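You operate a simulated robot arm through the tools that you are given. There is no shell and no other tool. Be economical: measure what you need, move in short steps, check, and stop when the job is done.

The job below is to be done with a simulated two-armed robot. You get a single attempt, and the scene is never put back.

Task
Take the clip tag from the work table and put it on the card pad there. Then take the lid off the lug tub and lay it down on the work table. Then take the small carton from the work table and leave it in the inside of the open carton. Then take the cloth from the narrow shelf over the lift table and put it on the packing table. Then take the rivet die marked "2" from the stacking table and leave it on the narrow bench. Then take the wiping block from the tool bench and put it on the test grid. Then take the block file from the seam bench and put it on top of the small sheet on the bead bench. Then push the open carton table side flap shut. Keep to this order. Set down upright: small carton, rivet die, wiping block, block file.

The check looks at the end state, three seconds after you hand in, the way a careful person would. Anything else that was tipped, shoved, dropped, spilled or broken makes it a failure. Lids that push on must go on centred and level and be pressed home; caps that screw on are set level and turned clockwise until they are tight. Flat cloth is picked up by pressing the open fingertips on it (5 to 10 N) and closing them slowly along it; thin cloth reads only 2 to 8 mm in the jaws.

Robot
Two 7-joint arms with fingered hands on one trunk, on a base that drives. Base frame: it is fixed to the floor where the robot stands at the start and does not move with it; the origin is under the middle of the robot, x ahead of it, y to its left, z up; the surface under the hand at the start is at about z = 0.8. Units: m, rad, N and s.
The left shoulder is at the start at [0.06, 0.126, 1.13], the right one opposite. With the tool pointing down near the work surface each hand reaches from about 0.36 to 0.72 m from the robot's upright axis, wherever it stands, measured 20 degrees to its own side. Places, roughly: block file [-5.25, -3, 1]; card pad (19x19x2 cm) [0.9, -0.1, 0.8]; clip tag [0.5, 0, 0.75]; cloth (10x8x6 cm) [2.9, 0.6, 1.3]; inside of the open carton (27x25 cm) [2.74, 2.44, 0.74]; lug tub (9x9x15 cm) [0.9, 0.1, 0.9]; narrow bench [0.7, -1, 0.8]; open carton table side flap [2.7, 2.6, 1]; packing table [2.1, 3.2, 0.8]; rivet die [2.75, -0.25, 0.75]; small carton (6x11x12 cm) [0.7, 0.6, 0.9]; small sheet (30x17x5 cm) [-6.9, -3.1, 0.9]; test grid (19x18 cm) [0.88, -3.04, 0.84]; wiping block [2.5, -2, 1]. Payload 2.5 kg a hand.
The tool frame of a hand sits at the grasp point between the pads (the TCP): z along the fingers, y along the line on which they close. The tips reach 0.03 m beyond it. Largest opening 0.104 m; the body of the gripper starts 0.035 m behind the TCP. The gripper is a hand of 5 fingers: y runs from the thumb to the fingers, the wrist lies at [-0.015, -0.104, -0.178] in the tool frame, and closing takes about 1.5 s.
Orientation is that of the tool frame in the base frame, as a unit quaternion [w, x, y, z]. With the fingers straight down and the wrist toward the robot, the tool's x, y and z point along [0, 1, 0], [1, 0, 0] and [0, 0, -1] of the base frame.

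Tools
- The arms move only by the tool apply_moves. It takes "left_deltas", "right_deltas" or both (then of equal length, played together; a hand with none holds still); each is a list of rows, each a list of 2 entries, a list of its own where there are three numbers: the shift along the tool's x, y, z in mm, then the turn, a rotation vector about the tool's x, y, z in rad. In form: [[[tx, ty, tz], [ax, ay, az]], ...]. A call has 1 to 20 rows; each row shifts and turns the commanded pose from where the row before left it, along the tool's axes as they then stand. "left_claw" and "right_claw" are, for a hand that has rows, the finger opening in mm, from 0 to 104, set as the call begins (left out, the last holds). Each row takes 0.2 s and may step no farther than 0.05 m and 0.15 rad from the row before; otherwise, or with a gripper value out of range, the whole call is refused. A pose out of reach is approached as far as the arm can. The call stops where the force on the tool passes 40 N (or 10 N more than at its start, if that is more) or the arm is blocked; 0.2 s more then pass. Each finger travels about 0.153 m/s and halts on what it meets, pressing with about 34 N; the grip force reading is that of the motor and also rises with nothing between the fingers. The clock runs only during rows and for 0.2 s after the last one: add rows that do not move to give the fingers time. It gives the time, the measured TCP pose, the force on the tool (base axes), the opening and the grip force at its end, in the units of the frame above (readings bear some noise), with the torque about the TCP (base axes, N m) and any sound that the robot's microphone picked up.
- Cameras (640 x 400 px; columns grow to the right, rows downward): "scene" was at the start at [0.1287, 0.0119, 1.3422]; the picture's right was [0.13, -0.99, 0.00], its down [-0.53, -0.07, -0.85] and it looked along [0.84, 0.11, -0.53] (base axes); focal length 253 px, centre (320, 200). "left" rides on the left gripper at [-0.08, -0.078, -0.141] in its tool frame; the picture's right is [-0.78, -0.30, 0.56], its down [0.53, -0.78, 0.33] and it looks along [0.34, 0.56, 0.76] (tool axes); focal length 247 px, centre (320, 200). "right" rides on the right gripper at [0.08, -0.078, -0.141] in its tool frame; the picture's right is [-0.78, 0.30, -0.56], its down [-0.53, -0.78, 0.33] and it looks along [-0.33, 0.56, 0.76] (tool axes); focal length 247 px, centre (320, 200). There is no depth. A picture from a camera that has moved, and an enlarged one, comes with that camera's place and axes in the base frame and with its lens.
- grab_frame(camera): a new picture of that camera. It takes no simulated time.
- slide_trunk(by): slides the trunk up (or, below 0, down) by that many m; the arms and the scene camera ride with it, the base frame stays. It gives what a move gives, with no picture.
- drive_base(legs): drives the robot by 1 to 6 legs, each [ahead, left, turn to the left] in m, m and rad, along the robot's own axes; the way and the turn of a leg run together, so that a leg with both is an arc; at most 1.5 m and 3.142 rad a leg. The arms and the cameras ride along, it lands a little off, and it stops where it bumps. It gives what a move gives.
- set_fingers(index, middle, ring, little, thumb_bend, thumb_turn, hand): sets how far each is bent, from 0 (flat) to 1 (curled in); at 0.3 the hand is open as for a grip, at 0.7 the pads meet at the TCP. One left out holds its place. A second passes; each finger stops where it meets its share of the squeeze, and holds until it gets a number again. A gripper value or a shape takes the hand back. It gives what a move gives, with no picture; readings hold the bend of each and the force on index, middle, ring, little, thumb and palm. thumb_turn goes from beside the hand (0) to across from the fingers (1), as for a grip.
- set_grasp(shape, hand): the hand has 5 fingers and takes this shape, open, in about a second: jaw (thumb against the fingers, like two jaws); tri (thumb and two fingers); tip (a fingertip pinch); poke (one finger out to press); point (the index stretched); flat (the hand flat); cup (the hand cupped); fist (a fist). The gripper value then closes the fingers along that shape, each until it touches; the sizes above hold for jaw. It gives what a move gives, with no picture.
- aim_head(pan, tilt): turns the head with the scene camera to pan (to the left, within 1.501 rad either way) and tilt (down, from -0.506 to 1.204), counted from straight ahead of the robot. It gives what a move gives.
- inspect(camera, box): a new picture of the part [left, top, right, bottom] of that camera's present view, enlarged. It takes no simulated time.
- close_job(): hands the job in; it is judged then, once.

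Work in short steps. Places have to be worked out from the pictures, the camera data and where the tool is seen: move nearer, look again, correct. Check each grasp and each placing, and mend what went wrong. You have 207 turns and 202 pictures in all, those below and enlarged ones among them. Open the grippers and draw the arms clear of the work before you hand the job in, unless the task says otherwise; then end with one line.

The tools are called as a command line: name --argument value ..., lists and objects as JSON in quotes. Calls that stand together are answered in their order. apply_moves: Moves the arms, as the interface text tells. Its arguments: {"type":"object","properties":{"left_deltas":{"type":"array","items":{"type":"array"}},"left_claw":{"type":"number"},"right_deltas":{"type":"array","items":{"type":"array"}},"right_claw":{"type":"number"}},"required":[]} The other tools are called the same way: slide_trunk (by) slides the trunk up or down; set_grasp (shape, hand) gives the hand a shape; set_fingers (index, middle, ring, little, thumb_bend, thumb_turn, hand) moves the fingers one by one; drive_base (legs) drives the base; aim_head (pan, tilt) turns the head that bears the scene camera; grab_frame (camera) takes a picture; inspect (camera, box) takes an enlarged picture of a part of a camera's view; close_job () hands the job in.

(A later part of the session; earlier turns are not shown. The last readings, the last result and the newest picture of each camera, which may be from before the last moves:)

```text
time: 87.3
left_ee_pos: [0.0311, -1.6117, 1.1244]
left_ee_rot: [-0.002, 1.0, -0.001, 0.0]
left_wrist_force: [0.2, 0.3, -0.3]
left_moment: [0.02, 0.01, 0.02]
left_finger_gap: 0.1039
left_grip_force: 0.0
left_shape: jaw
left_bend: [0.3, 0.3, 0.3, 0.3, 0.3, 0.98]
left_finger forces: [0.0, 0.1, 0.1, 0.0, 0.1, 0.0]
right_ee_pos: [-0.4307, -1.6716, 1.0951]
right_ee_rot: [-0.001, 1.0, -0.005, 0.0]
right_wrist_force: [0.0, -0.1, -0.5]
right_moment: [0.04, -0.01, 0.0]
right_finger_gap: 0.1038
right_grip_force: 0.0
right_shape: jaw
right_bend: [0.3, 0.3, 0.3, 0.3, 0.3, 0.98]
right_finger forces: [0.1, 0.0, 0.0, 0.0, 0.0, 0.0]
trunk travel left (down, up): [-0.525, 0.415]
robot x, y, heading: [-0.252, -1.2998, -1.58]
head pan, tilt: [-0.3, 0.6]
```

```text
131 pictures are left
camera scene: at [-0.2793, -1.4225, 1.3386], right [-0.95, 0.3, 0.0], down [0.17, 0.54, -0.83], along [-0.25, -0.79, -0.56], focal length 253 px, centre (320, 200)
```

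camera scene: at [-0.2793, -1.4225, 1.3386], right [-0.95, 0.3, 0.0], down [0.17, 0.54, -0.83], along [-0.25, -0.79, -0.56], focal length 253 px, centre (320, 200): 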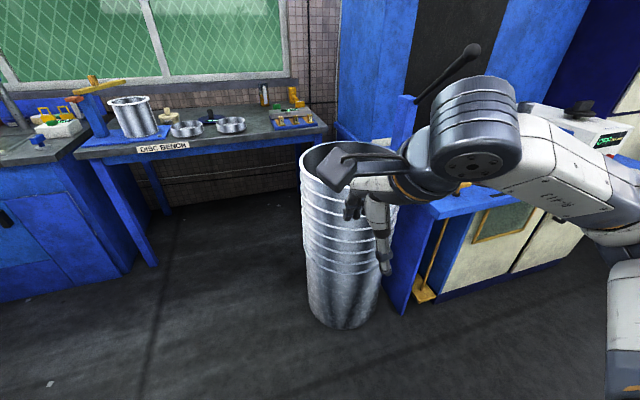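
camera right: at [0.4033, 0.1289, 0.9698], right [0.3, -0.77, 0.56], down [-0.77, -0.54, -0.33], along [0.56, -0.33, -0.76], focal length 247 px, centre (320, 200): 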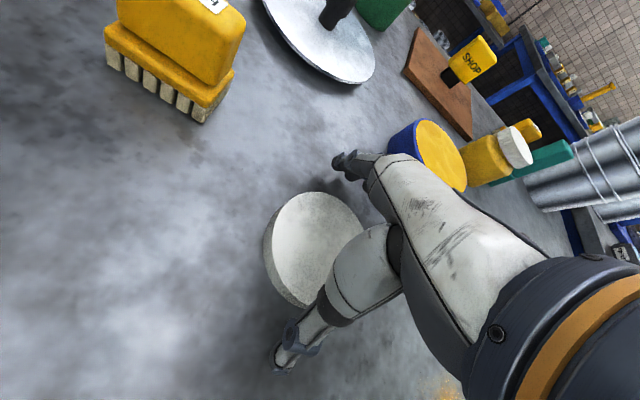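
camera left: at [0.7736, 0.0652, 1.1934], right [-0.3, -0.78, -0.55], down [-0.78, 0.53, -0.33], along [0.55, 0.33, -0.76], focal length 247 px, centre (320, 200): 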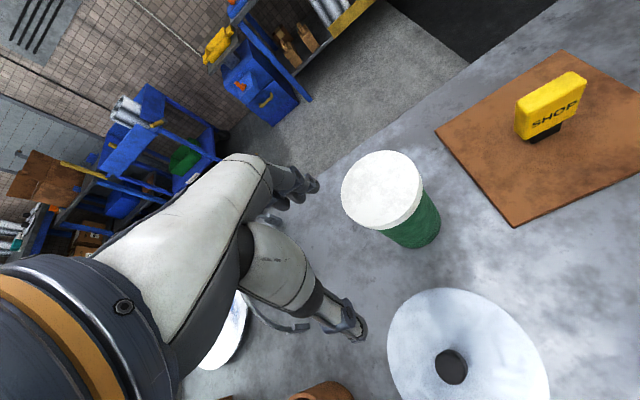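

Barrel at about (−0.63, −2.13); the way ahead (+x) is clear. I turn left and travel diagonally to about (1.0, −1.95), then look.

drive_base --legs '[[0, 0, 1.58], [0, -0.3, 0], [0.5, -0.35, 0], [0.75, 0, 0]]'

aim_head --pan 0.5 --tilt 0.5

grab_frame --camera "scene"

aim_head --pan 1.3 --tilt 0.5

grab_frame --camera "scene"

```text
time: 99.9
left_ee_pos: [1.3093, -1.6632, 1.1237]
left_ee_rot: [-0.002, 0.704, 0.71, -0.002]
left_wrist_force: [0.0, 0.3, 0.2]
left_moment: [-0.01, -0.01, -0.04]
left_finger_gap: 0.1038
left_grip_force: 0.0
left_shape: jaw
left_bend: [0.3, 0.3, 0.3, 0.3, 0.3, 0.98]
left_finger forces: [0.0, 0.0, 0.1, 0.1, 0.1, 0.1]
right_ee_pos: [1.3735, -2.1228, 1.0959]
right_ee_rot: [0.001, 0.707, 0.708, 0.001]
right_wrist_force: [0.0, 0.8, -0.1]
right_moment: [0.01, -0.01, 0.01]
right_finger_gap: 0.1041
right_grip_force: 0.1
right_shape: jaw
right_bend: [0.3, 0.3, 0.3, 0.3, 0.3, 0.98]
right_finger forces: [0.1, 0.0, 0.0, 0.1, 0.1, 0.0]
trunk travel left (down, up): [-0.525, 0.415]
robot x, y, heading: [1.0005, -1.9492, 0.001]
head pan, tilt: [-0.3, 0.6]
```

```text
time: 101.0
left_ee_pos: [1.3076, -1.6624, 1.1237]
left_ee_rot: [0.0, 0.704, 0.71, -0.003]
left_wrist_force: [-0.6, 0.2, 0.5]
left_moment: [0.0, -0.02, -0.02]
left_finger_gap: 0.1039
left_grip_force: 0.1
left_shape: jaw
left_bend: [0.3, 0.3, 0.3, 0.3, 0.3, 0.98]
left_finger forces: [0.0, 0.0, 0.0, 0.1, 0.1, 0.0]
right_ee_pos: [1.374, -2.1231, 1.0957]
right_ee_rot: [0.0, 0.706, 0.708, -0.001]
right_wrist_force: [-0.5, 0.5, -0.8]
right_moment: [0.02, 0.02, -0.02]
right_finger_gap: 0.104
right_grip_force: 0.0
right_shape: jaw
right_bend: [0.3, 0.3, 0.3, 0.3, 0.3, 0.98]
right_finger forces: [0.0, 0.0, 0.0, 0.0, 0.0, 0.0]
trunk travel left (down, up): [-0.525, 0.415]
robot x, y, heading: [1.001, -1.951, 0.0]
head pan, tilt: [0.499, 0.499]
```

```text
130 pictures are left
camera scene: at [1.1188, -1.9046, 1.3477], right [0.48, -0.88, 0.0], down [-0.42, -0.23, -0.88], along [0.77, 0.42, -0.48], focal length 253 px, centre (320, 200)
```

scene: 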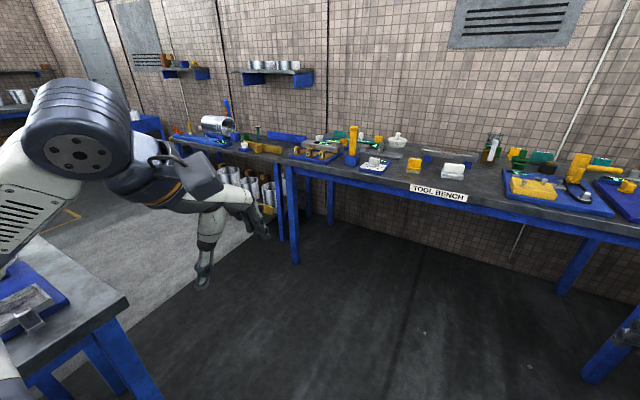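

```text
time: 102.2
left_ee_pos: [1.3095, -1.6631, 1.124]
left_ee_rot: [-0.001, 0.704, 0.71, -0.002]
left_wrist_force: [-0.1, 0.2, 1.0]
left_moment: [0.0, -0.02, -0.05]
left_finger_gap: 0.1036
left_grip_force: 0.1
left_shape: jaw
left_bend: [0.3, 0.3, 0.3, 0.3, 0.3, 0.98]
left_finger forces: [0.0, 0.0, 0.1, 0.0, 0.0, 0.0]
right_ee_pos: [1.3733, -2.1235, 1.0955]
right_ee_rot: [-0.001, 0.706, 0.708, 0.001]
right_wrist_force: [1.0, 0.0, -1.1]
right_moment: [0.03, -0.01, 0.01]
right_finger_gap: 0.104
right_grip_force: 0.1
right_shape: jaw
right_bend: [0.3, 0.3, 0.3, 0.3, 0.3, 0.98]
right_finger forces: [0.0, 0.0, 0.1, 0.1, 0.0, 0.0]
trunk travel left (down, up): [-0.525, 0.415]
robot x, y, heading: [0.9998, -1.9475, -0.001]
head pan, tilt: [1.3, 0.499]
```

```text
129 pictures are left
camera scene: at [1.0632, -1.8606, 1.3477], right [0.96, -0.27, 0.0], down [-0.13, -0.46, -0.88], along [0.23, 0.85, -0.48], focal length 253 px, centre (320, 200)
```

scene: 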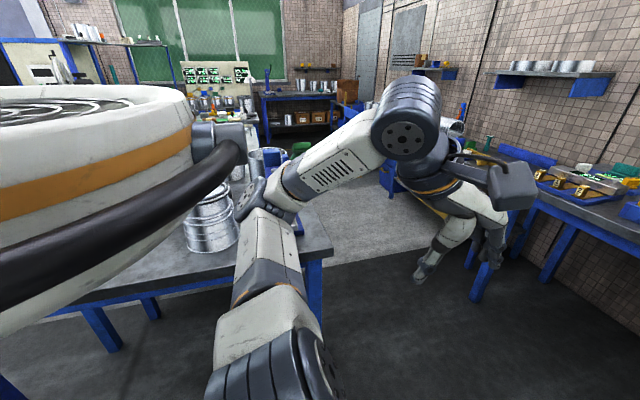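

Corridor between x≈1.27 and 2.26 is clear. I drive to (1.75, 0.47) and turn to face the work table from its far side.

drive_base --legs '[[0.75, 0, 0], [0, 0, 1.571], [1.2, 0, 0], [1.22, 0, 0], [0, 0, 1.571]]'

aim_head --pan 0.0 --tilt 0.6

grab_frame --camera "scene"

```text
time: 125.2
left_ee_pos: [1.3603, 0.1914, 1.1239]
left_ee_rot: [-0.002, 0.718, -0.696, 0.001]
left_wrist_force: [-0.5, -0.3, -0.2]
left_moment: [-0.02, 0.0, -0.03]
left_finger_gap: 0.1038
left_grip_force: 0.0
left_shape: jaw
left_bend: [0.3, 0.3, 0.3, 0.3, 0.3, 0.98]
left_finger forces: [0.1, 0.0, 0.1, 0.1, 0.0, 0.0]
right_ee_pos: [1.2857, 0.6486, 1.0953]
right_ee_rot: [0.0, 0.716, -0.699, 0.0]
right_wrist_force: [-0.5, 0.0, -0.4]
right_moment: [0.02, 0.02, 0.0]
right_finger_gap: 0.1038
right_grip_force: 0.0
right_shape: jaw
right_bend: [0.3, 0.3, 0.3, 0.3, 0.3, 0.98]
right_finger forces: [0.0, 0.0, 0.0, 0.1, 0.0, 0.0]
trunk travel left (down, up): [-0.525, 0.415]
robot x, y, heading: [1.6637, 0.4857, -3.112]
head pan, tilt: [1.3, 0.499]
```

```text
time: 126.7
left_ee_pos: [1.3604, 0.1905, 1.1239]
left_ee_rot: [-0.001, 0.718, -0.696, 0.001]
left_wrist_force: [0.2, 0.0, -0.2]
left_moment: [0.0, 0.02, -0.01]
left_finger_gap: 0.1041
left_grip_force: 0.1
left_shape: jaw
left_bend: [0.3, 0.3, 0.3, 0.3, 0.3, 0.98]
left_finger forces: [0.0, 0.1, 0.1, 0.1, 0.0, 0.1]
right_ee_pos: [1.2871, 0.6484, 1.0954]
right_ee_rot: [0.0, 0.715, -0.699, -0.001]
right_wrist_force: [0.2, -0.3, -0.1]
right_moment: [0.02, -0.01, -0.01]
right_finger_gap: 0.104
right_grip_force: 0.1
right_shape: jaw
right_bend: [0.3, 0.3, 0.3, 0.3, 0.3, 0.98]
right_finger forces: [0.0, 0.0, 0.0, 0.0, 0.0, 0.0]
trunk travel left (down, up): [-0.525, 0.415]
robot x, y, heading: [1.6651, 0.4848, -3.119]
head pan, tilt: [0.0, 0.6]
```

```text
128 pictures are left
camera scene: at [1.5357, 0.48, 1.3386], right [-0.02, 1.0, 0.0], down [0.56, 0.01, -0.83], along [-0.82, -0.02, -0.56], focal length 253 px, centre (320, 200)
```

scene: 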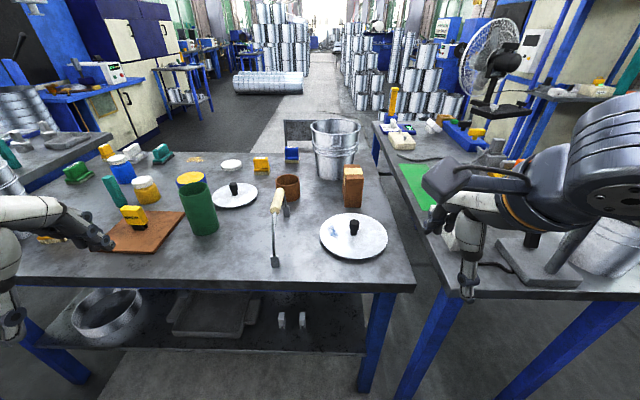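

Good view from the far side. Zooming on the small carton.

inspect --camera "scene" --box '[300, 110, 428, 250]'

```text
2.86 times, centred on (364, 180) of scene
camera zoom: at [1.5357, 0.48, 1.3386], right [-0.02, 1.0, 0.0], down [0.56, 0.01, -0.83], along [-0.82, -0.02, -0.56], focal length 723 px, centre (194, 257)
```

zoom: 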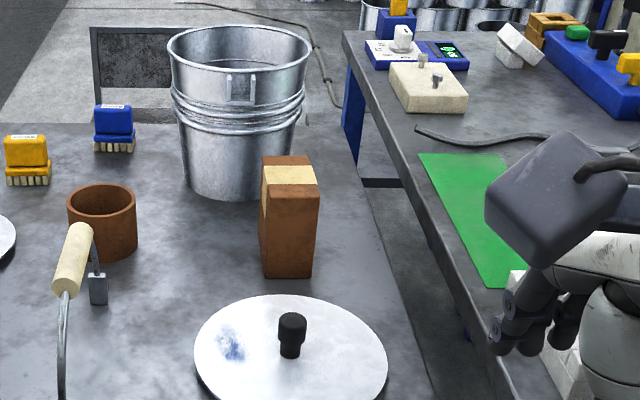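

Carton: about 6.4 cm wide along y, 11 deep along x, 12 tall, centre ≈ (0.74, 0.58), aligned with the table. I drive 0.28 m ahead, then turn the right hand 90° so it closes along y.

drive_base --legs '[[0.28, 0, 0]]'

apply_moves --right_deltas '[[[0, 0, 0], [0, 0, -0.14]], [[0, 0, 0], [0, 0, -0.14]], [[0, 0, 0], [0, 0, -0.14]], [[0, 0, 0], [0, 0, -0.14]], [[0, 0, 0], [0, 0, -0.14]], [[0, 0, 0], [0, 0, -0.14]], [[0, 0, 0], [0, 0, -0.14]], [[0, 0, 0], [0, 0, -0.14]], [[0, 0, 0], [0, 0, -0.14]], [[0, 0, 0], [0, 0, -0.14]], [[0, 0, 0], [0, 0, -0.14]]]' --right_claw 104

grab_frame --camera "scene"

```text
time: 128.7
left_ee_pos: [1.0817, 0.1829, 1.1233]
left_ee_rot: [-0.003, 0.718, -0.696, 0.001]
left_wrist_force: [-0.2, -0.5, 0.1]
left_moment: [0.0, 0.01, -0.02]
left_finger_gap: 0.1037
left_grip_force: 0.1
left_shape: jaw
left_bend: [0.3, 0.3, 0.3, 0.3, 0.3, 0.98]
left_finger forces: [0.1, 0.0, 0.1, 0.1, 0.0, 0.0]
right_ee_pos: [1.0074, 0.6423, 1.0948]
right_ee_rot: [0.0, 0.716, -0.698, 0.0]
right_wrist_force: [-0.3, -0.9, 0.0]
right_moment: [-0.05, 0.0, 0.01]
right_finger_gap: 0.1039
right_grip_force: 0.1
right_shape: jaw
right_bend: [0.3, 0.3, 0.3, 0.3, 0.3, 0.98]
right_finger forces: [0.0, 0.0, 0.0, 0.1, 0.1, 0.1]
trunk travel left (down, up): [-0.525, 0.415]
robot x, y, heading: [1.3862, 0.4769, -3.119]
head pan, tilt: [0.0, 0.6]
```

```text
time: 131.1
left_ee_pos: [1.0823, 0.1836, 1.1241]
left_ee_rot: [-0.002, 0.718, -0.696, 0.001]
left_wrist_force: [-0.1, -0.5, -0.4]
left_moment: [-0.01, -0.01, -0.02]
left_finger_gap: 0.1042
left_grip_force: 0.0
left_shape: jaw
left_bend: [0.3, 0.3, 0.3, 0.3, 0.3, 0.98]
left_finger forces: [0.0, 0.1, 0.1, 0.1, 0.0, 0.0]
right_ee_pos: [1.1064, 0.5605, 1.1516]
right_ee_rot: [0.0, 1.0, -0.002, 0.0]
right_wrist_force: [0.2, -1.3, 0.9]
right_moment: [0.02, 0.0, -0.02]
right_finger_gap: 0.1038
right_grip_force: 0.0
right_shape: jaw
right_bend: [0.3, 0.3, 0.3, 0.3, 0.3, 0.98]
right_finger forces: [0.1, 0.1, 0.1, 0.1, 0.1, 0.0]
right hand out of reach, approached as far as the arm can: row 7, 8, 9, 10, 11
trunk travel left (down, up): [-0.525, 0.415]
robot x, y, heading: [1.3869, 0.4733, -3.114]
head pan, tilt: [0.0, 0.6]
```

```text
126 pictures are left
camera scene: at [1.2575, 0.4731, 1.3386], right [-0.02, 1.0, 0.0], down [0.56, 0.01, -0.83], along [-0.82, -0.02, -0.56], focal length 253 px, centre (320, 200)
```

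scene: 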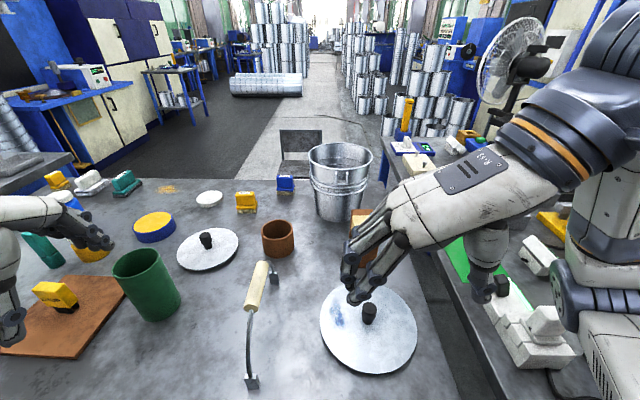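

Hand is now turned (tool y = −y base). Moving it over the carton.

apply_moves --right_deltas '[[[-46, -2, 0], [0, 0, 0]], [[-46, -2, 0], [0, 0, 0]], [[-46, -2, 0], [0, 0, 0]], [[-46, -3, 0], [0, 0, 0]], [[-46, -3, 0], [0, 0, 0]], [[-46, -3, 10], [0, 0, 0]], [[-45, -3, 20], [0, 0, 0]], [[-45, -2, 20], [0, 0, 0]], [[0, 0, 20], [0, 0, 0]], [[0, 0, 0], [0, 0, 0]]]'

grab_frame --camera "right"

grab_frame --camera "scene"

```text
time: 133.3
left_ee_pos: [1.0825, 0.1849, 1.1233]
left_ee_rot: [-0.002, 0.718, -0.696, 0.001]
left_wrist_force: [0.2, -0.8, 0.1]
left_moment: [0.0, -0.02, -0.01]
left_finger_gap: 0.1038
left_grip_force: 0.1
left_shape: jaw
left_bend: [0.3, 0.3, 0.3, 0.3, 0.3, 0.98]
left_finger forces: [0.0, 0.0, 0.1, 0.1, 0.0, 0.0]
right_ee_pos: [1.0891, 0.5039, 1.1266]
right_ee_rot: [-0.001, 1.0, -0.004, 0.0]
right_wrist_force: [0.3, -0.8, -0.5]
right_moment: [0.01, -0.01, 0.03]
right_finger_gap: 0.1039
right_grip_force: 0.1
right_shape: jaw
right_bend: [0.3, 0.3, 0.3, 0.3, 0.3, 0.98]
right_finger forces: [0.0, 0.0, 0.0, 0.1, 0.1, 0.0]
right hand out of reach, approached as far as the arm can: row 1, 2, 3, 4, 5, 6, 7, 8
trunk travel left (down, up): [-0.525, 0.415]
robot x, y, heading: [1.3848, 0.4762, -3.119]
head pan, tilt: [0.0, 0.6]
```

```text
125 pictures are left
camera right: at [1.1716, 0.5828, 1.2673], right [-0.78, -0.29, 0.56], down [-0.53, 0.78, -0.33], along [-0.34, -0.55, -0.76], focal length 247 px, centre (320, 200)
```

right: 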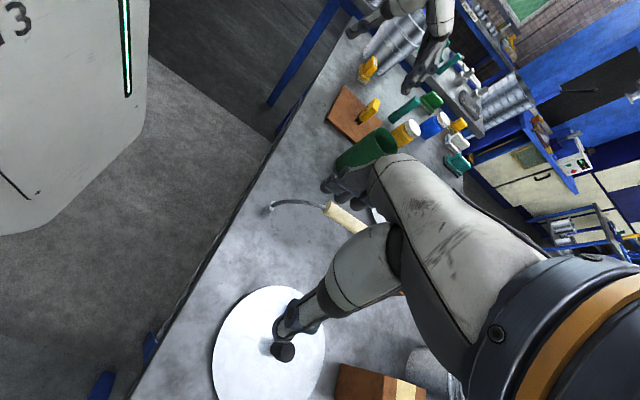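

```text
124 pictures are left
camera scene: at [1.2575, 0.4733, 1.3386], right [-0.02, 1.0, 0.0], down [0.56, 0.01, -0.83], along [-0.82, -0.02, -0.56], focal length 253 px, centre (320, 200)
```

scene: 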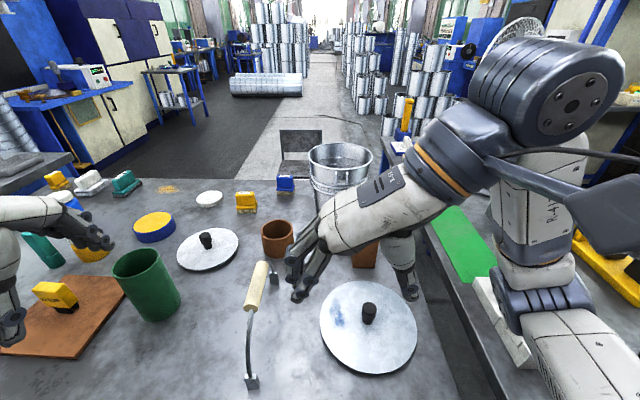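

That yaw cuts the reach. Instead I'll keep the normal yaw and use the wide finger opening (139 mm via single-finger control) to take the carton along its 11 cm length. Rotating back.

apply_moves --right_deltas '[[[0, 0, 0], [0, 0, 0.14]], [[0, 0, 0], [0, 0, 0.14]], [[0, 0, 0], [0, 0, 0.14]], [[0, 0, 0], [0, 0, 0.14]], [[0, 0, 0], [0, 0, 0.14]], [[0, 0, 0], [0, 0, 0.14]], [[0, 0, 0], [0, 0, 0.14]], [[0, 0, 0], [0, 0, 0.14]], [[0, 0, 0], [0, 0, 0.14]], [[0, 0, 0], [0, 0, 0.14]], [[0, 0, 0], [0, 0, 0.14]], [[0, 0, 0], [0, 0, 0.02]]]'

set_fingers --hand "right" --thumb_bend 0.1 --index 0.15 --middle 0.15 --ring 0.15 --little 0.15

```text
time: 135.9
left_ee_pos: [1.083, 0.1829, 1.1239]
left_ee_rot: [-0.002, 0.718, -0.696, 0.0]
left_wrist_force: [0.3, 0.0, 0.6]
left_moment: [0.0, 0.02, 0.01]
left_finger_gap: 0.104
left_grip_force: 0.0
left_shape: jaw
left_bend: [0.3, 0.3, 0.3, 0.3, 0.3, 0.98]
left_finger forces: [0.0, 0.0, 0.1, 0.0, 0.0, 0.2]
right_ee_pos: [1.0876, 0.5035, 1.1247]
right_ee_rot: [0.0, 0.708, -0.706, -0.001]
right_wrist_force: [0.4, 0.3, 0.2]
right_moment: [0.03, 0.0, 0.02]
right_finger_gap: 0.1038
right_grip_force: 0.0
right_shape: jaw
right_bend: [0.3, 0.3, 0.3, 0.3, 0.3, 0.98]
right_finger forces: [0.0, 0.1, 0.0, 0.0, 0.1, 0.0]
trunk travel left (down, up): [-0.525, 0.415]
robot x, y, heading: [1.3905, 0.4747, -3.12]
head pan, tilt: [0.0, 0.6]
```

```text
time: 136.9
left_ee_pos: [1.0825, 0.183, 1.1237]
left_ee_rot: [-0.002, 0.718, -0.696, 0.001]
left_wrist_force: [0.7, -0.4, -0.5]
left_moment: [-0.03, -0.01, -0.02]
left_finger_gap: 0.1041
left_grip_force: 0.0
left_shape: jaw
left_bend: [0.3, 0.3, 0.3, 0.3, 0.3, 0.98]
left_finger forces: [0.0, 0.1, 0.0, 0.1, 0.1, 0.0]
right_ee_pos: [1.0871, 0.5029, 1.1252]
right_ee_rot: [0.0, 0.708, -0.706, 0.0]
right_wrist_force: [0.2, -0.5, 1.0]
right_moment: [-0.04, -0.01, -0.02]
right_finger_gap: 0.1395
right_grip_force: 0.0
right_shape: fingers
right_bend: [0.15, 0.15, 0.15, 0.15, 0.1, 0.98]
right_finger forces: [0.1, 0.0, 0.0, 0.1, 0.0, 0.1]
trunk travel left (down, up): [-0.525, 0.415]
robot x, y, heading: [1.3875, 0.4734, -3.12]
head pan, tilt: [0.0, 0.6]
```

Aligned again. Moving over the carton centre.

apply_moves --right_deltas '[[[-10, 43, 0], [0, 0, 0]], [[-10, 43, 0], [0, 0, 0]], [[-10, 43, 5], [0, 0, 0]], [[-10, 43, 10], [0, 0, 0]], [[-10, 43, 10], [0, 0, 0]], [[-9, 43, 10], [0, 0, 0]], [[-9, 43, 10], [0, 0, 0]], [[-9, 43, 15], [0, 0, 0]], [[0, 0, 0], [0, 0, 0]]]'

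grab_frame --camera "right"

grab_frame --camera "scene"

```text
time: 138.9
left_ee_pos: [1.0832, 0.1844, 1.1237]
left_ee_rot: [-0.002, 0.718, -0.696, 0.0]
left_wrist_force: [0.1, 0.0, -0.4]
left_moment: [-0.01, -0.02, 0.0]
left_finger_gap: 0.1039
left_grip_force: 0.0
left_shape: jaw
left_bend: [0.3, 0.3, 0.3, 0.3, 0.3, 0.98]
left_finger forces: [0.0, 0.1, 0.0, 0.1, 0.0, 0.0]
right_ee_pos: [0.7431, 0.58, 1.0674]
right_ee_rot: [0.001, 0.709, -0.705, 0.0]
right_wrist_force: [-0.4, 1.4, -0.2]
right_moment: [0.01, 0.02, 0.03]
right_finger_gap: 0.1392
right_grip_force: 0.0
right_shape: fingers
right_bend: [0.15, 0.15, 0.15, 0.15, 0.1, 0.98]
right_finger forces: [0.0, 0.1, 0.0, 0.1, 0.1, 0.1]
trunk travel left (down, up): [-0.525, 0.415]
robot x, y, heading: [1.386, 0.4781, -3.119]
head pan, tilt: [0.0, 0.6]
```

```text
123 pictures are left
camera right: at [0.823, 0.5019, 1.2082], right [-0.3, 0.77, 0.56], down [0.77, 0.54, -0.33], along [-0.56, 0.33, -0.76], focal length 247 px, centre (320, 200)
```

right: 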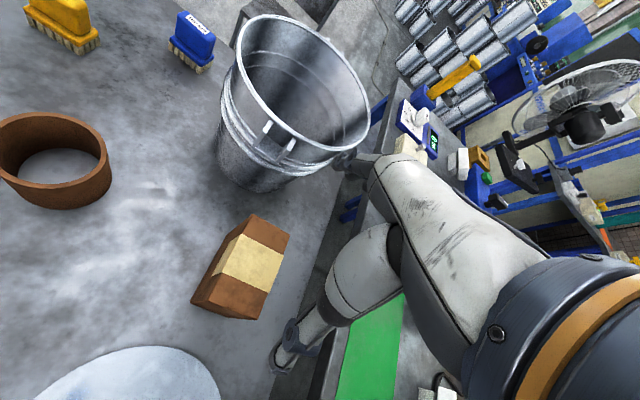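

```text
122 pictures are left
camera scene: at [1.2576, 0.4734, 1.3386], right [-0.02, 1.0, 0.0], down [0.56, 0.01, -0.83], along [-0.82, -0.02, -0.56], focal length 253 px, centre (320, 200)
```

scene: 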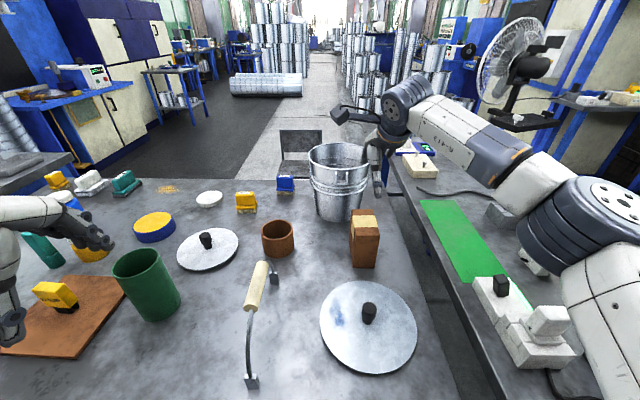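

Zoom to get the carton's top corners.

inspect --camera "right" --box '[170, 195, 320, 335]'

inspect --camera "scene" --box '[310, 130, 420, 280]'

```text
2.86 times, centred on (245, 265) of right
camera zoom: at [0.823, 0.5019, 1.2082], right [-0.3, 0.77, 0.56], down [0.77, 0.54, -0.33], along [-0.56, 0.33, -0.76], focal length 706 px, centre (534, 14)
```

zoom: 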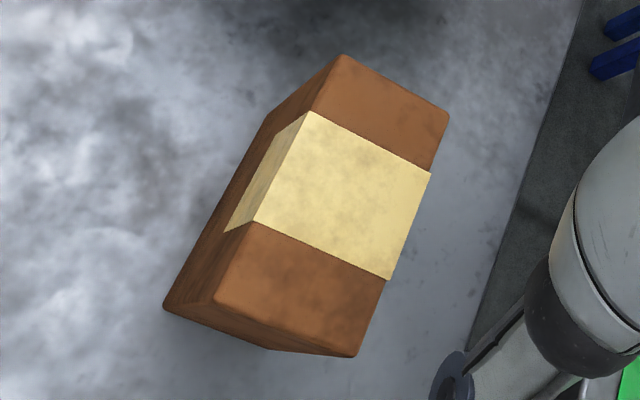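

```text
2.67 times, centred on (365, 205) of scene
camera zoom: at [1.2576, 0.4734, 1.3386], right [-0.02, 1.0, 0.0], down [0.56, 0.01, -0.83], along [-0.82, -0.02, -0.56], focal length 675 px, centre (200, 187)
```

zoom: 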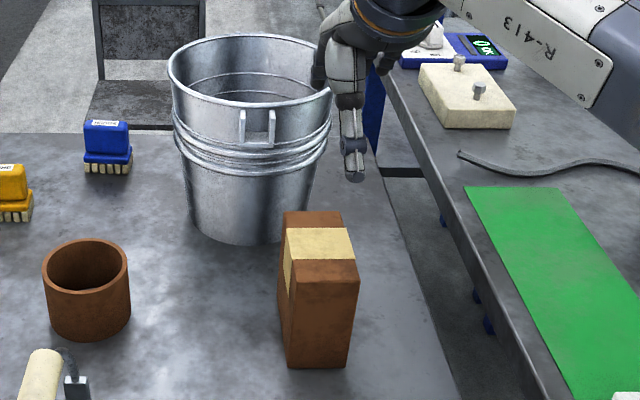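

Carton spans x 0.687–0.795, y 0.55–0.608; I'm centred. Descend to just above the top and check finger clearance.

apply_moves --right_deltas '[[[0, 2, 35], [0, 0, 0]], [[0, 0, 35], [0, 0, 0]], [[0, 0, 30], [0, 0, 0]], [[0, 0, 0], [0, 0, 0]]]'

grab_frame --camera "right"

inspect --camera "scene" --box '[310, 130, 420, 280]'

```text
time: 139.9
left_ee_pos: [1.0816, 0.184, 1.1229]
left_ee_rot: [-0.002, 0.719, -0.695, 0.001]
left_wrist_force: [-0.6, -0.5, 0.4]
left_moment: [0.0, 0.0, -0.03]
left_finger_gap: 0.104
left_grip_force: 0.0
left_shape: jaw
left_bend: [0.3, 0.3, 0.3, 0.3, 0.3, 0.98]
left_finger forces: [0.0, 0.1, 0.0, 0.1, 0.0, 0.0]
right_ee_pos: [0.7406, 0.5785, 0.9652]
right_ee_rot: [-0.001, 0.709, -0.705, 0.001]
right_wrist_force: [0.0, 0.3, 0.2]
right_moment: [-0.01, 0.0, -0.02]
right_finger_gap: 0.1397
right_grip_force: 0.1
right_shape: fingers
right_bend: [0.15, 0.15, 0.15, 0.15, 0.1, 0.98]
right_finger forces: [0.0, 0.1, 0.0, 0.0, 0.1, 0.0]
trunk travel left (down, up): [-0.525, 0.415]
robot x, y, heading: [1.3841, 0.4777, -3.116]
head pan, tilt: [0.0, 0.6]
```

```text
119 pictures are left
camera right: at [0.8193, 0.5008, 1.1068], right [-0.3, 0.77, 0.56], down [0.77, 0.54, -0.33], along [-0.56, 0.33, -0.76], focal length 247 px, centre (320, 200)
```

right: 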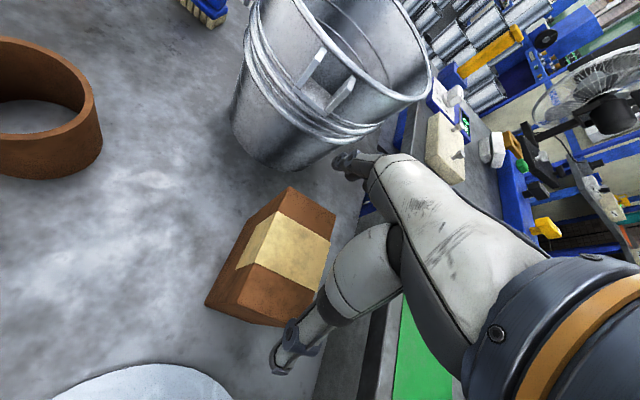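

```text
2.67 times, centred on (365, 205) of scene
camera zoom: at [1.2575, 0.4733, 1.3386], right [-0.02, 1.0, 0.0], down [0.56, 0.01, -0.83], along [-0.82, -0.02, -0.56], focal length 675 px, centre (200, 187)
```

zoom: 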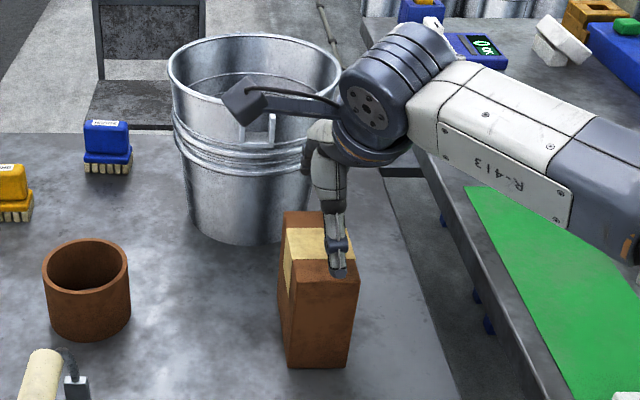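

Clearances look fine on both ends. Descend around the carton.

apply_moves --right_deltas '[[[0, 0, 15], [0, 0, 0]], [[0, 0, 15], [0, 0, 0]], [[0, 0, 15], [0, 0, 0]], [[0, 0, 15], [0, 0, 0]], [[0, 0, 15], [0, 0, 0]], [[0, 0, 10], [0, 0, 0]]]'

grab_frame --camera "right"

```text
time: 141.2
left_ee_pos: [1.0826, 0.1843, 1.1244]
left_ee_rot: [-0.001, 0.718, -0.696, 0.0]
left_wrist_force: [-1.0, -0.4, 0.4]
left_moment: [0.02, -0.02, 0.0]
left_finger_gap: 0.1039
left_grip_force: 0.1
left_shape: jaw
left_bend: [0.3, 0.3, 0.3, 0.3, 0.3, 0.98]
left_finger forces: [0.1, 0.0, 0.0, 0.0, 0.0, 0.0]
right_ee_pos: [0.7356, 0.5783, 0.9031]
right_ee_rot: [0.015, 0.708, -0.706, -0.005]
right_wrist_force: [4.0, 0.8, 17.9]
right_moment: [-0.07, -0.23, -0.01]
right_finger_gap: 0.1468
right_grip_force: 11.6
right_shape: fingers
right_bend: [0.12, 0.15, 0.15, 0.15, 0.04, 0.98]
right_finger forces: [7.5, 0.0, 0.0, 0.0, 15.8, 0.0]
trunk travel left (down, up): [-0.525, 0.415]
robot x, y, heading: [1.386, 0.4805, -3.119]
head pan, tilt: [0.0, 0.6]
stopped in row 6 (right hand): the force on the tool passed its limit at 44 N (the readings are from after the stop); the commanded pose is now the measured one
```

```text
117 pictures are left
camera right: at [0.8184, 0.5017, 1.0428], right [-0.28, 0.78, 0.55], down [0.76, 0.53, -0.36], along [-0.58, 0.32, -0.75], focal length 247 px, centre (320, 200)
```

right: 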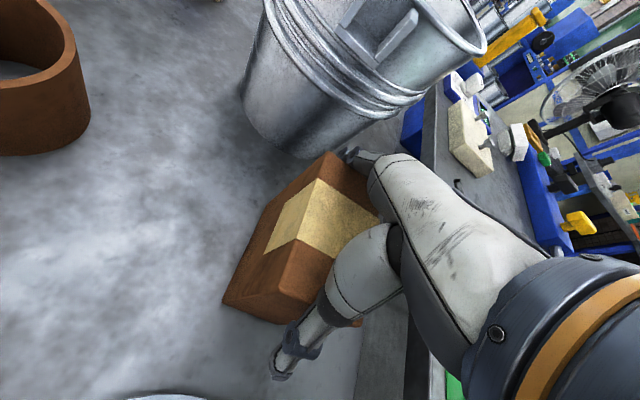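

Fingers wedge on the carton's top edges at TCP 0.903 – tips are about 5 cm down its ends, enough for a grip. Back up 5 mm and close.

apply_moves --right_deltas '[[[0, 0, -6], [-0.0, 0, 0]], [[0, 0, 0], [0, 0, 0]]]'

set_fingers --hand "right" --thumb_bend 0.5 --index 0.5 --middle 0.5 --ring 0.5 --little 0.5

grab_frame --camera "right"

inspect --camera "scene" --box '[310, 130, 420, 280]'

```text
time: 141.8
left_ee_pos: [1.0842, 0.1831, 1.1236]
left_ee_rot: [-0.002, 0.718, -0.696, 0.0]
left_wrist_force: [-0.1, -0.8, -0.3]
left_moment: [-0.03, -0.02, 0.02]
left_finger_gap: 0.1039
left_grip_force: 0.0
left_shape: jaw
left_bend: [0.3, 0.3, 0.3, 0.3, 0.3, 0.98]
left_finger forces: [0.0, 0.0, 0.0, 0.0, 0.0, 0.1]
right_ee_pos: [0.7381, 0.5794, 0.9036]
right_ee_rot: [0.01, 0.708, -0.706, -0.004]
right_wrist_force: [-1.9, -0.9, 7.5]
right_moment: [-0.03, 0.06, 0.0]
right_finger_gap: 0.1463
right_grip_force: 7.1
right_shape: fingers
right_bend: [0.12, 0.15, 0.15, 0.15, 0.07, 0.97]
right_finger forces: [7.8, 0.0, 0.1, 0.0, 6.2, 0.0]
trunk travel left (down, up): [-0.525, 0.415]
robot x, y, heading: [1.3857, 0.4775, -3.116]
head pan, tilt: [0.0, 0.6]
```

```text
time: 142.8
left_ee_pos: [1.0829, 0.1856, 1.1243]
left_ee_rot: [-0.001, 0.717, -0.697, 0.0]
left_wrist_force: [0.1, 0.0, -0.3]
left_moment: [0.02, 0.03, 0.03]
left_finger_gap: 0.1038
left_grip_force: 0.0
left_shape: jaw
left_bend: [0.3, 0.3, 0.3, 0.3, 0.3, 0.98]
left_finger forces: [0.0, 0.0, 0.0, 0.0, 0.0, 0.0]
right_ee_pos: [0.7369, 0.5804, 0.9044]
right_ee_rot: [0.012, 0.709, -0.705, -0.005]
right_wrist_force: [0.3, 1.7, 15.3]
right_moment: [0.09, 0.29, 0.24]
right_finger_gap: 0.1379
right_grip_force: 47.8
right_shape: fingers
right_bend: [0.14, 0.26, 0.44, 0.5, 0.31, 0.95]
right_finger forces: [19.4, 22.0, 7.0, 0.0, 47.7, 0.1]
trunk travel left (down, up): [-0.525, 0.415]
robot x, y, heading: [1.3848, 0.4775, -3.12]
head pan, tilt: [0.0, 0.6]
```

```text
116 pictures are left
camera right: at [0.8189, 0.502, 1.0453], right [-0.29, 0.78, 0.56], down [0.77, 0.53, -0.35], along [-0.57, 0.32, -0.75], focal length 247 px, centre (320, 200)
```

right: 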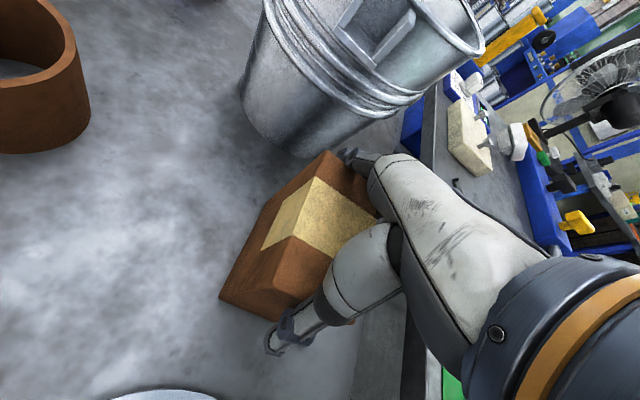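

```text
2.67 times, centred on (365, 205) of scene
camera zoom: at [1.2593, 0.4733, 1.3389], right [-0.02, 1.0, 0.0], down [0.56, 0.01, -0.83], along [-0.83, -0.02, -0.56], focal length 675 px, centre (200, 187)
```

zoom: 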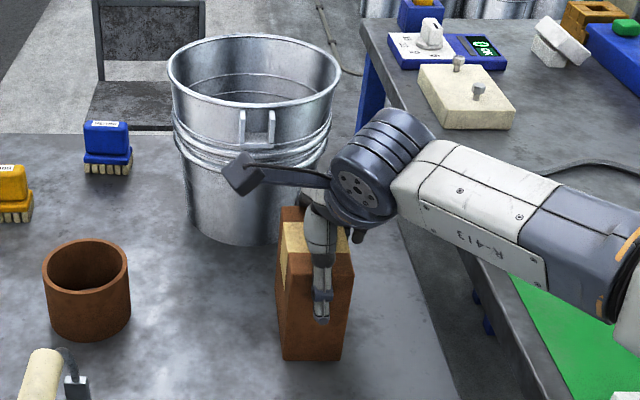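

Strong grip (~48 N). Lift slowly 30 mm and check.

apply_moves --right_deltas '[[[0, 0, -10], [0, 0, 0]], [[0, 0, -10], [0, 0, 0]], [[0, 0, -15], [0, 0, 0]], [[0, 0, 0], [0, 0, 0]]]'

grab_frame --camera "right"

inspect --camera "scene" --box '[310, 130, 420, 280]'

```text
time: 143.8
left_ee_pos: [1.0824, 0.1846, 1.1231]
left_ee_rot: [-0.002, 0.718, -0.696, 0.0]
left_wrist_force: [1.1, -0.1, -0.7]
left_moment: [-0.01, 0.01, 0.0]
left_finger_gap: 0.1039
left_grip_force: 0.2
left_shape: jaw
left_bend: [0.3, 0.3, 0.3, 0.3, 0.3, 0.98]
left_finger forces: [0.0, 0.0, 0.0, 0.0, 0.0, 0.0]
right_ee_pos: [0.7369, 0.5794, 0.9382]
right_ee_rot: [0.009, 0.709, -0.706, -0.003]
right_wrist_force: [-0.4, 0.2, -2.7]
right_moment: [0.01, -0.05, -0.04]
right_finger_gap: 0.137
right_grip_force: 42.4
right_shape: fingers
right_bend: [0.14, 0.26, 0.45, 0.5, 0.33, 0.94]
right_finger forces: [16.3, 19.9, 7.0, 0.0, 42.2, 0.1]
trunk travel left (down, up): [-0.525, 0.415]
robot x, y, heading: [1.3806, 0.4795, -3.117]
head pan, tilt: [0.0, 0.6]
```

```text
114 pictures are left
camera right: at [0.8183, 0.5023, 1.078], right [-0.29, 0.78, 0.55], down [0.77, 0.53, -0.35], along [-0.57, 0.33, -0.75], focal length 247 px, centre (320, 200)
```

right: 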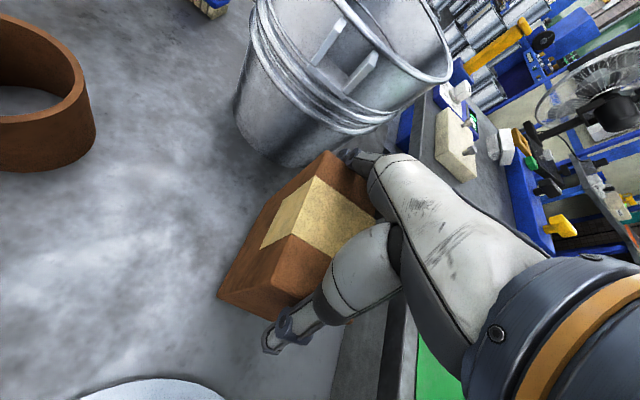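

```text
2.67 times, centred on (365, 205) of scene
camera zoom: at [1.2572, 0.4734, 1.3385], right [-0.02, 1.0, 0.0], down [0.57, 0.01, -0.82], along [-0.82, -0.02, -0.57], focal length 675 px, centre (200, 187)
```

zoom: 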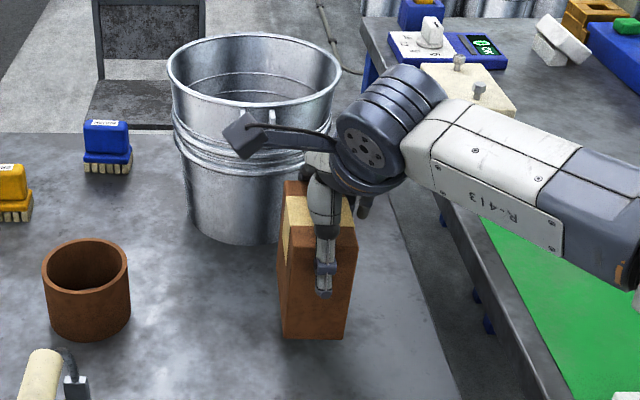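

Carton held upright (2.7 N). Lift to z≈1.2 and retract toward the body.

apply_moves --right_deltas '[[[0, 0, -40], [0, 0, 0]], [[0, 0, -45], [0, 0, 0]], [[0, 0, -45], [0, 0, 0]], [[0, -15, -40], [0, 0, 0]], [[0, -30, -30], [0, 0, 0]], [[0, -40, -20], [0, 0, 0]], [[0, -40, -15], [0, 0, 0]], [[0, -40, -10], [0, 0, 0]], [[0, -40, 0], [0, 0, 0]], [[0, 0, 0], [0, 0, 0]]]'

drive_base --legs '[[-0.36, 0, 0]]'

aim_head --pan -1.0 --tilt 0.5

grab_frame --camera "scene"

```text
time: 146.0
left_ee_pos: [1.0821, 0.1839, 1.1239]
left_ee_rot: [-0.003, 0.718, -0.696, 0.001]
left_wrist_force: [0.6, 0.1, -0.8]
left_moment: [-0.02, 0.02, 0.02]
left_finger_gap: 0.1036
left_grip_force: 0.1
left_shape: jaw
left_bend: [0.3, 0.3, 0.3, 0.3, 0.3, 0.98]
left_finger forces: [0.0, 0.0, 0.0, 0.0, 0.0, 0.0]
right_ee_pos: [0.9474, 0.5838, 1.1797]
right_ee_rot: [0.01, 0.709, -0.705, -0.003]
right_wrist_force: [-0.2, -0.6, -1.9]
right_moment: [0.01, -0.02, -0.03]
right_finger_gap: 0.1363
right_grip_force: 41.8
right_shape: fingers
right_bend: [0.14, 0.26, 0.45, 0.5, 0.33, 0.94]
right_finger forces: [15.5, 20.0, 6.7, 0.1, 40.8, 0.0]
trunk travel left (down, up): [-0.525, 0.415]
robot x, y, heading: [1.383, 0.4761, -3.116]
head pan, tilt: [0.0, 0.6]
```

```text
time: 148.3
left_ee_pos: [1.4415, 0.1931, 1.1231]
left_ee_rot: [-0.001, 0.717, -0.697, 0.0]
left_wrist_force: [0.4, 0.0, 0.0]
left_moment: [0.01, 0.0, -0.03]
left_finger_gap: 0.1039
left_grip_force: 0.1
left_shape: jaw
left_bend: [0.3, 0.3, 0.3, 0.3, 0.3, 0.98]
left_finger forces: [0.0, 0.0, 0.0, 0.0, 0.1, 0.0]
right_ee_pos: [1.3081, 0.5939, 1.1794]
right_ee_rot: [-0.01, -0.707, 0.707, 0.003]
right_wrist_force: [-0.7, -0.3, -1.1]
right_moment: [0.05, -0.01, -0.01]
right_finger_gap: 0.1364
right_grip_force: 41.4
right_shape: fingers
right_bend: [0.14, 0.26, 0.45, 0.5, 0.34, 0.94]
right_finger forces: [15.4, 19.9, 6.8, 0.1, 40.4, 0.0]
trunk travel left (down, up): [-0.525, 0.415]
robot x, y, heading: [1.7413, 0.4834, -3.122]
head pan, tilt: [0.0, 0.6]
```

```text
time: 149.6
left_ee_pos: [1.441, 0.1937, 1.1238]
left_ee_rot: [-0.002, 0.717, -0.697, 0.001]
left_wrist_force: [0.1, -0.1, -0.3]
left_moment: [0.01, 0.01, 0.03]
left_finger_gap: 0.1039
left_grip_force: 0.1
left_shape: jaw
left_bend: [0.3, 0.3, 0.3, 0.3, 0.3, 0.98]
left_finger forces: [0.0, 0.1, 0.1, 0.0, 0.1, 0.0]
right_ee_pos: [1.3078, 0.5921, 1.1801]
right_ee_rot: [-0.01, -0.707, 0.707, 0.004]
right_wrist_force: [-0.4, -0.7, -1.7]
right_moment: [0.0, -0.02, 0.0]
right_finger_gap: 0.1364
right_grip_force: 41.3
right_shape: fingers
right_bend: [0.14, 0.26, 0.45, 0.5, 0.34, 0.94]
right_finger forces: [15.4, 20.0, 6.8, 0.0, 40.3, 0.0]
trunk travel left (down, up): [-0.525, 0.415]
robot x, y, heading: [1.7434, 0.4885, -3.117]
head pan, tilt: [-1.0, 0.499]
```

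```text
112 pictures are left
camera scene: at [1.6551, 0.5593, 1.3476], right [0.83, 0.56, 0.0], down [0.27, -0.4, -0.88], along [-0.49, 0.73, -0.48], focal length 253 px, centre (320, 200)
```

scene: 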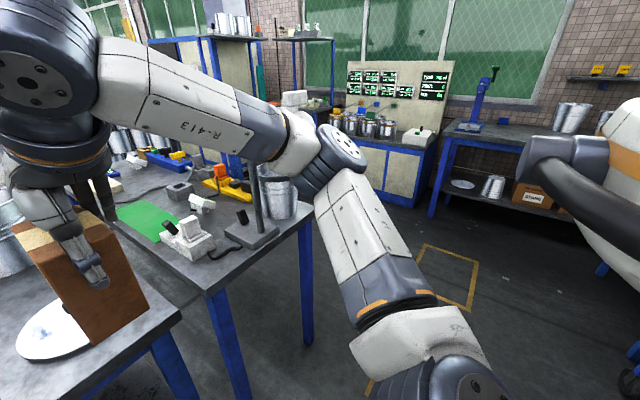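

Clear to turn. Turn right to face +y and look toward the open carton.

drive_base --legs '[[0, 0, -1.595]]'

aim_head --pan -0.3 --tilt 0.35

grab_frame --camera "scene"

```text
time: 153.9
left_ee_pos: [1.4665, 0.8005, 1.1228]
left_ee_rot: [0.001, 0.005, 1.0, -0.003]
left_wrist_force: [-0.4, 0.4, -0.1]
left_moment: [-0.01, 0.01, -0.01]
left_finger_gap: 0.104
left_grip_force: 0.0
left_shape: jaw
left_bend: [0.3, 0.3, 0.3, 0.3, 0.3, 0.98]
left_finger forces: [0.1, 0.0, 0.1, 0.0, 0.1, 0.0]
right_ee_pos: [1.8715, 0.9179, 1.1798]
right_ee_rot: [-0.004, 0.019, 1.0, 0.01]
right_wrist_force: [-0.9, 0.6, -1.9]
right_moment: [-0.01, -0.04, -0.04]
right_finger_gap: 0.1361
right_grip_force: 40.2
right_shape: fingers
right_bend: [0.14, 0.26, 0.46, 0.5, 0.34, 0.94]
right_finger forces: [14.9, 19.6, 7.0, 0.0, 38.7, 0.0]
trunk travel left (down, up): [-0.525, 0.415]
robot x, y, heading: [1.744, 0.4846, 1.555]
head pan, tilt: [-1.0, 0.499]
```

```text
time: 154.9
left_ee_pos: [1.4676, 0.7998, 1.1233]
left_ee_rot: [0.0, 0.005, 1.0, -0.003]
left_wrist_force: [0.6, 0.0, 0.1]
left_moment: [-0.02, 0.02, 0.02]
left_finger_gap: 0.1036
left_grip_force: 0.0
left_shape: jaw
left_bend: [0.3, 0.3, 0.3, 0.3, 0.3, 0.98]
left_finger forces: [0.1, 0.0, 0.0, 0.1, 0.0, 0.1]
right_ee_pos: [1.8703, 0.9176, 1.1796]
right_ee_rot: [-0.004, 0.019, 1.0, 0.01]
right_wrist_force: [0.0, -0.2, -2.6]
right_moment: [-0.02, -0.03, 0.03]
right_finger_gap: 0.136
right_grip_force: 39.9
right_shape: fingers
right_bend: [0.14, 0.26, 0.46, 0.5, 0.34, 0.94]
right_finger forces: [15.0, 19.5, 7.0, 0.0, 38.8, 0.0]
trunk travel left (down, up): [-0.525, 0.415]
robot x, y, heading: [1.749, 0.4825, 1.553]
head pan, tilt: [-0.3, 0.351]
```

```text
111 pictures are left
camera scene: at [1.776, 0.6132, 1.3613], right [0.95, -0.31, 0.0], down [-0.11, -0.33, -0.94], along [0.29, 0.89, -0.34], focal length 253 px, centre (320, 200)
```

scene: 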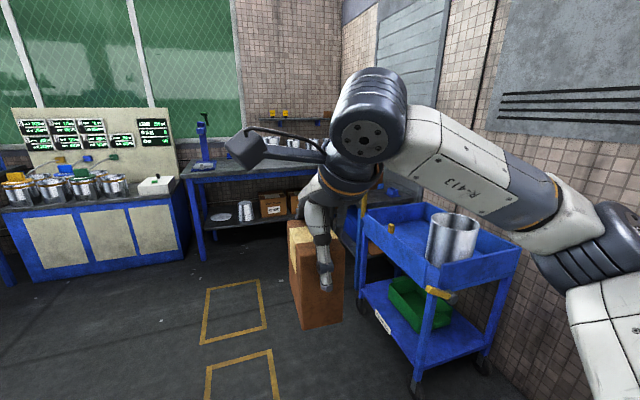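

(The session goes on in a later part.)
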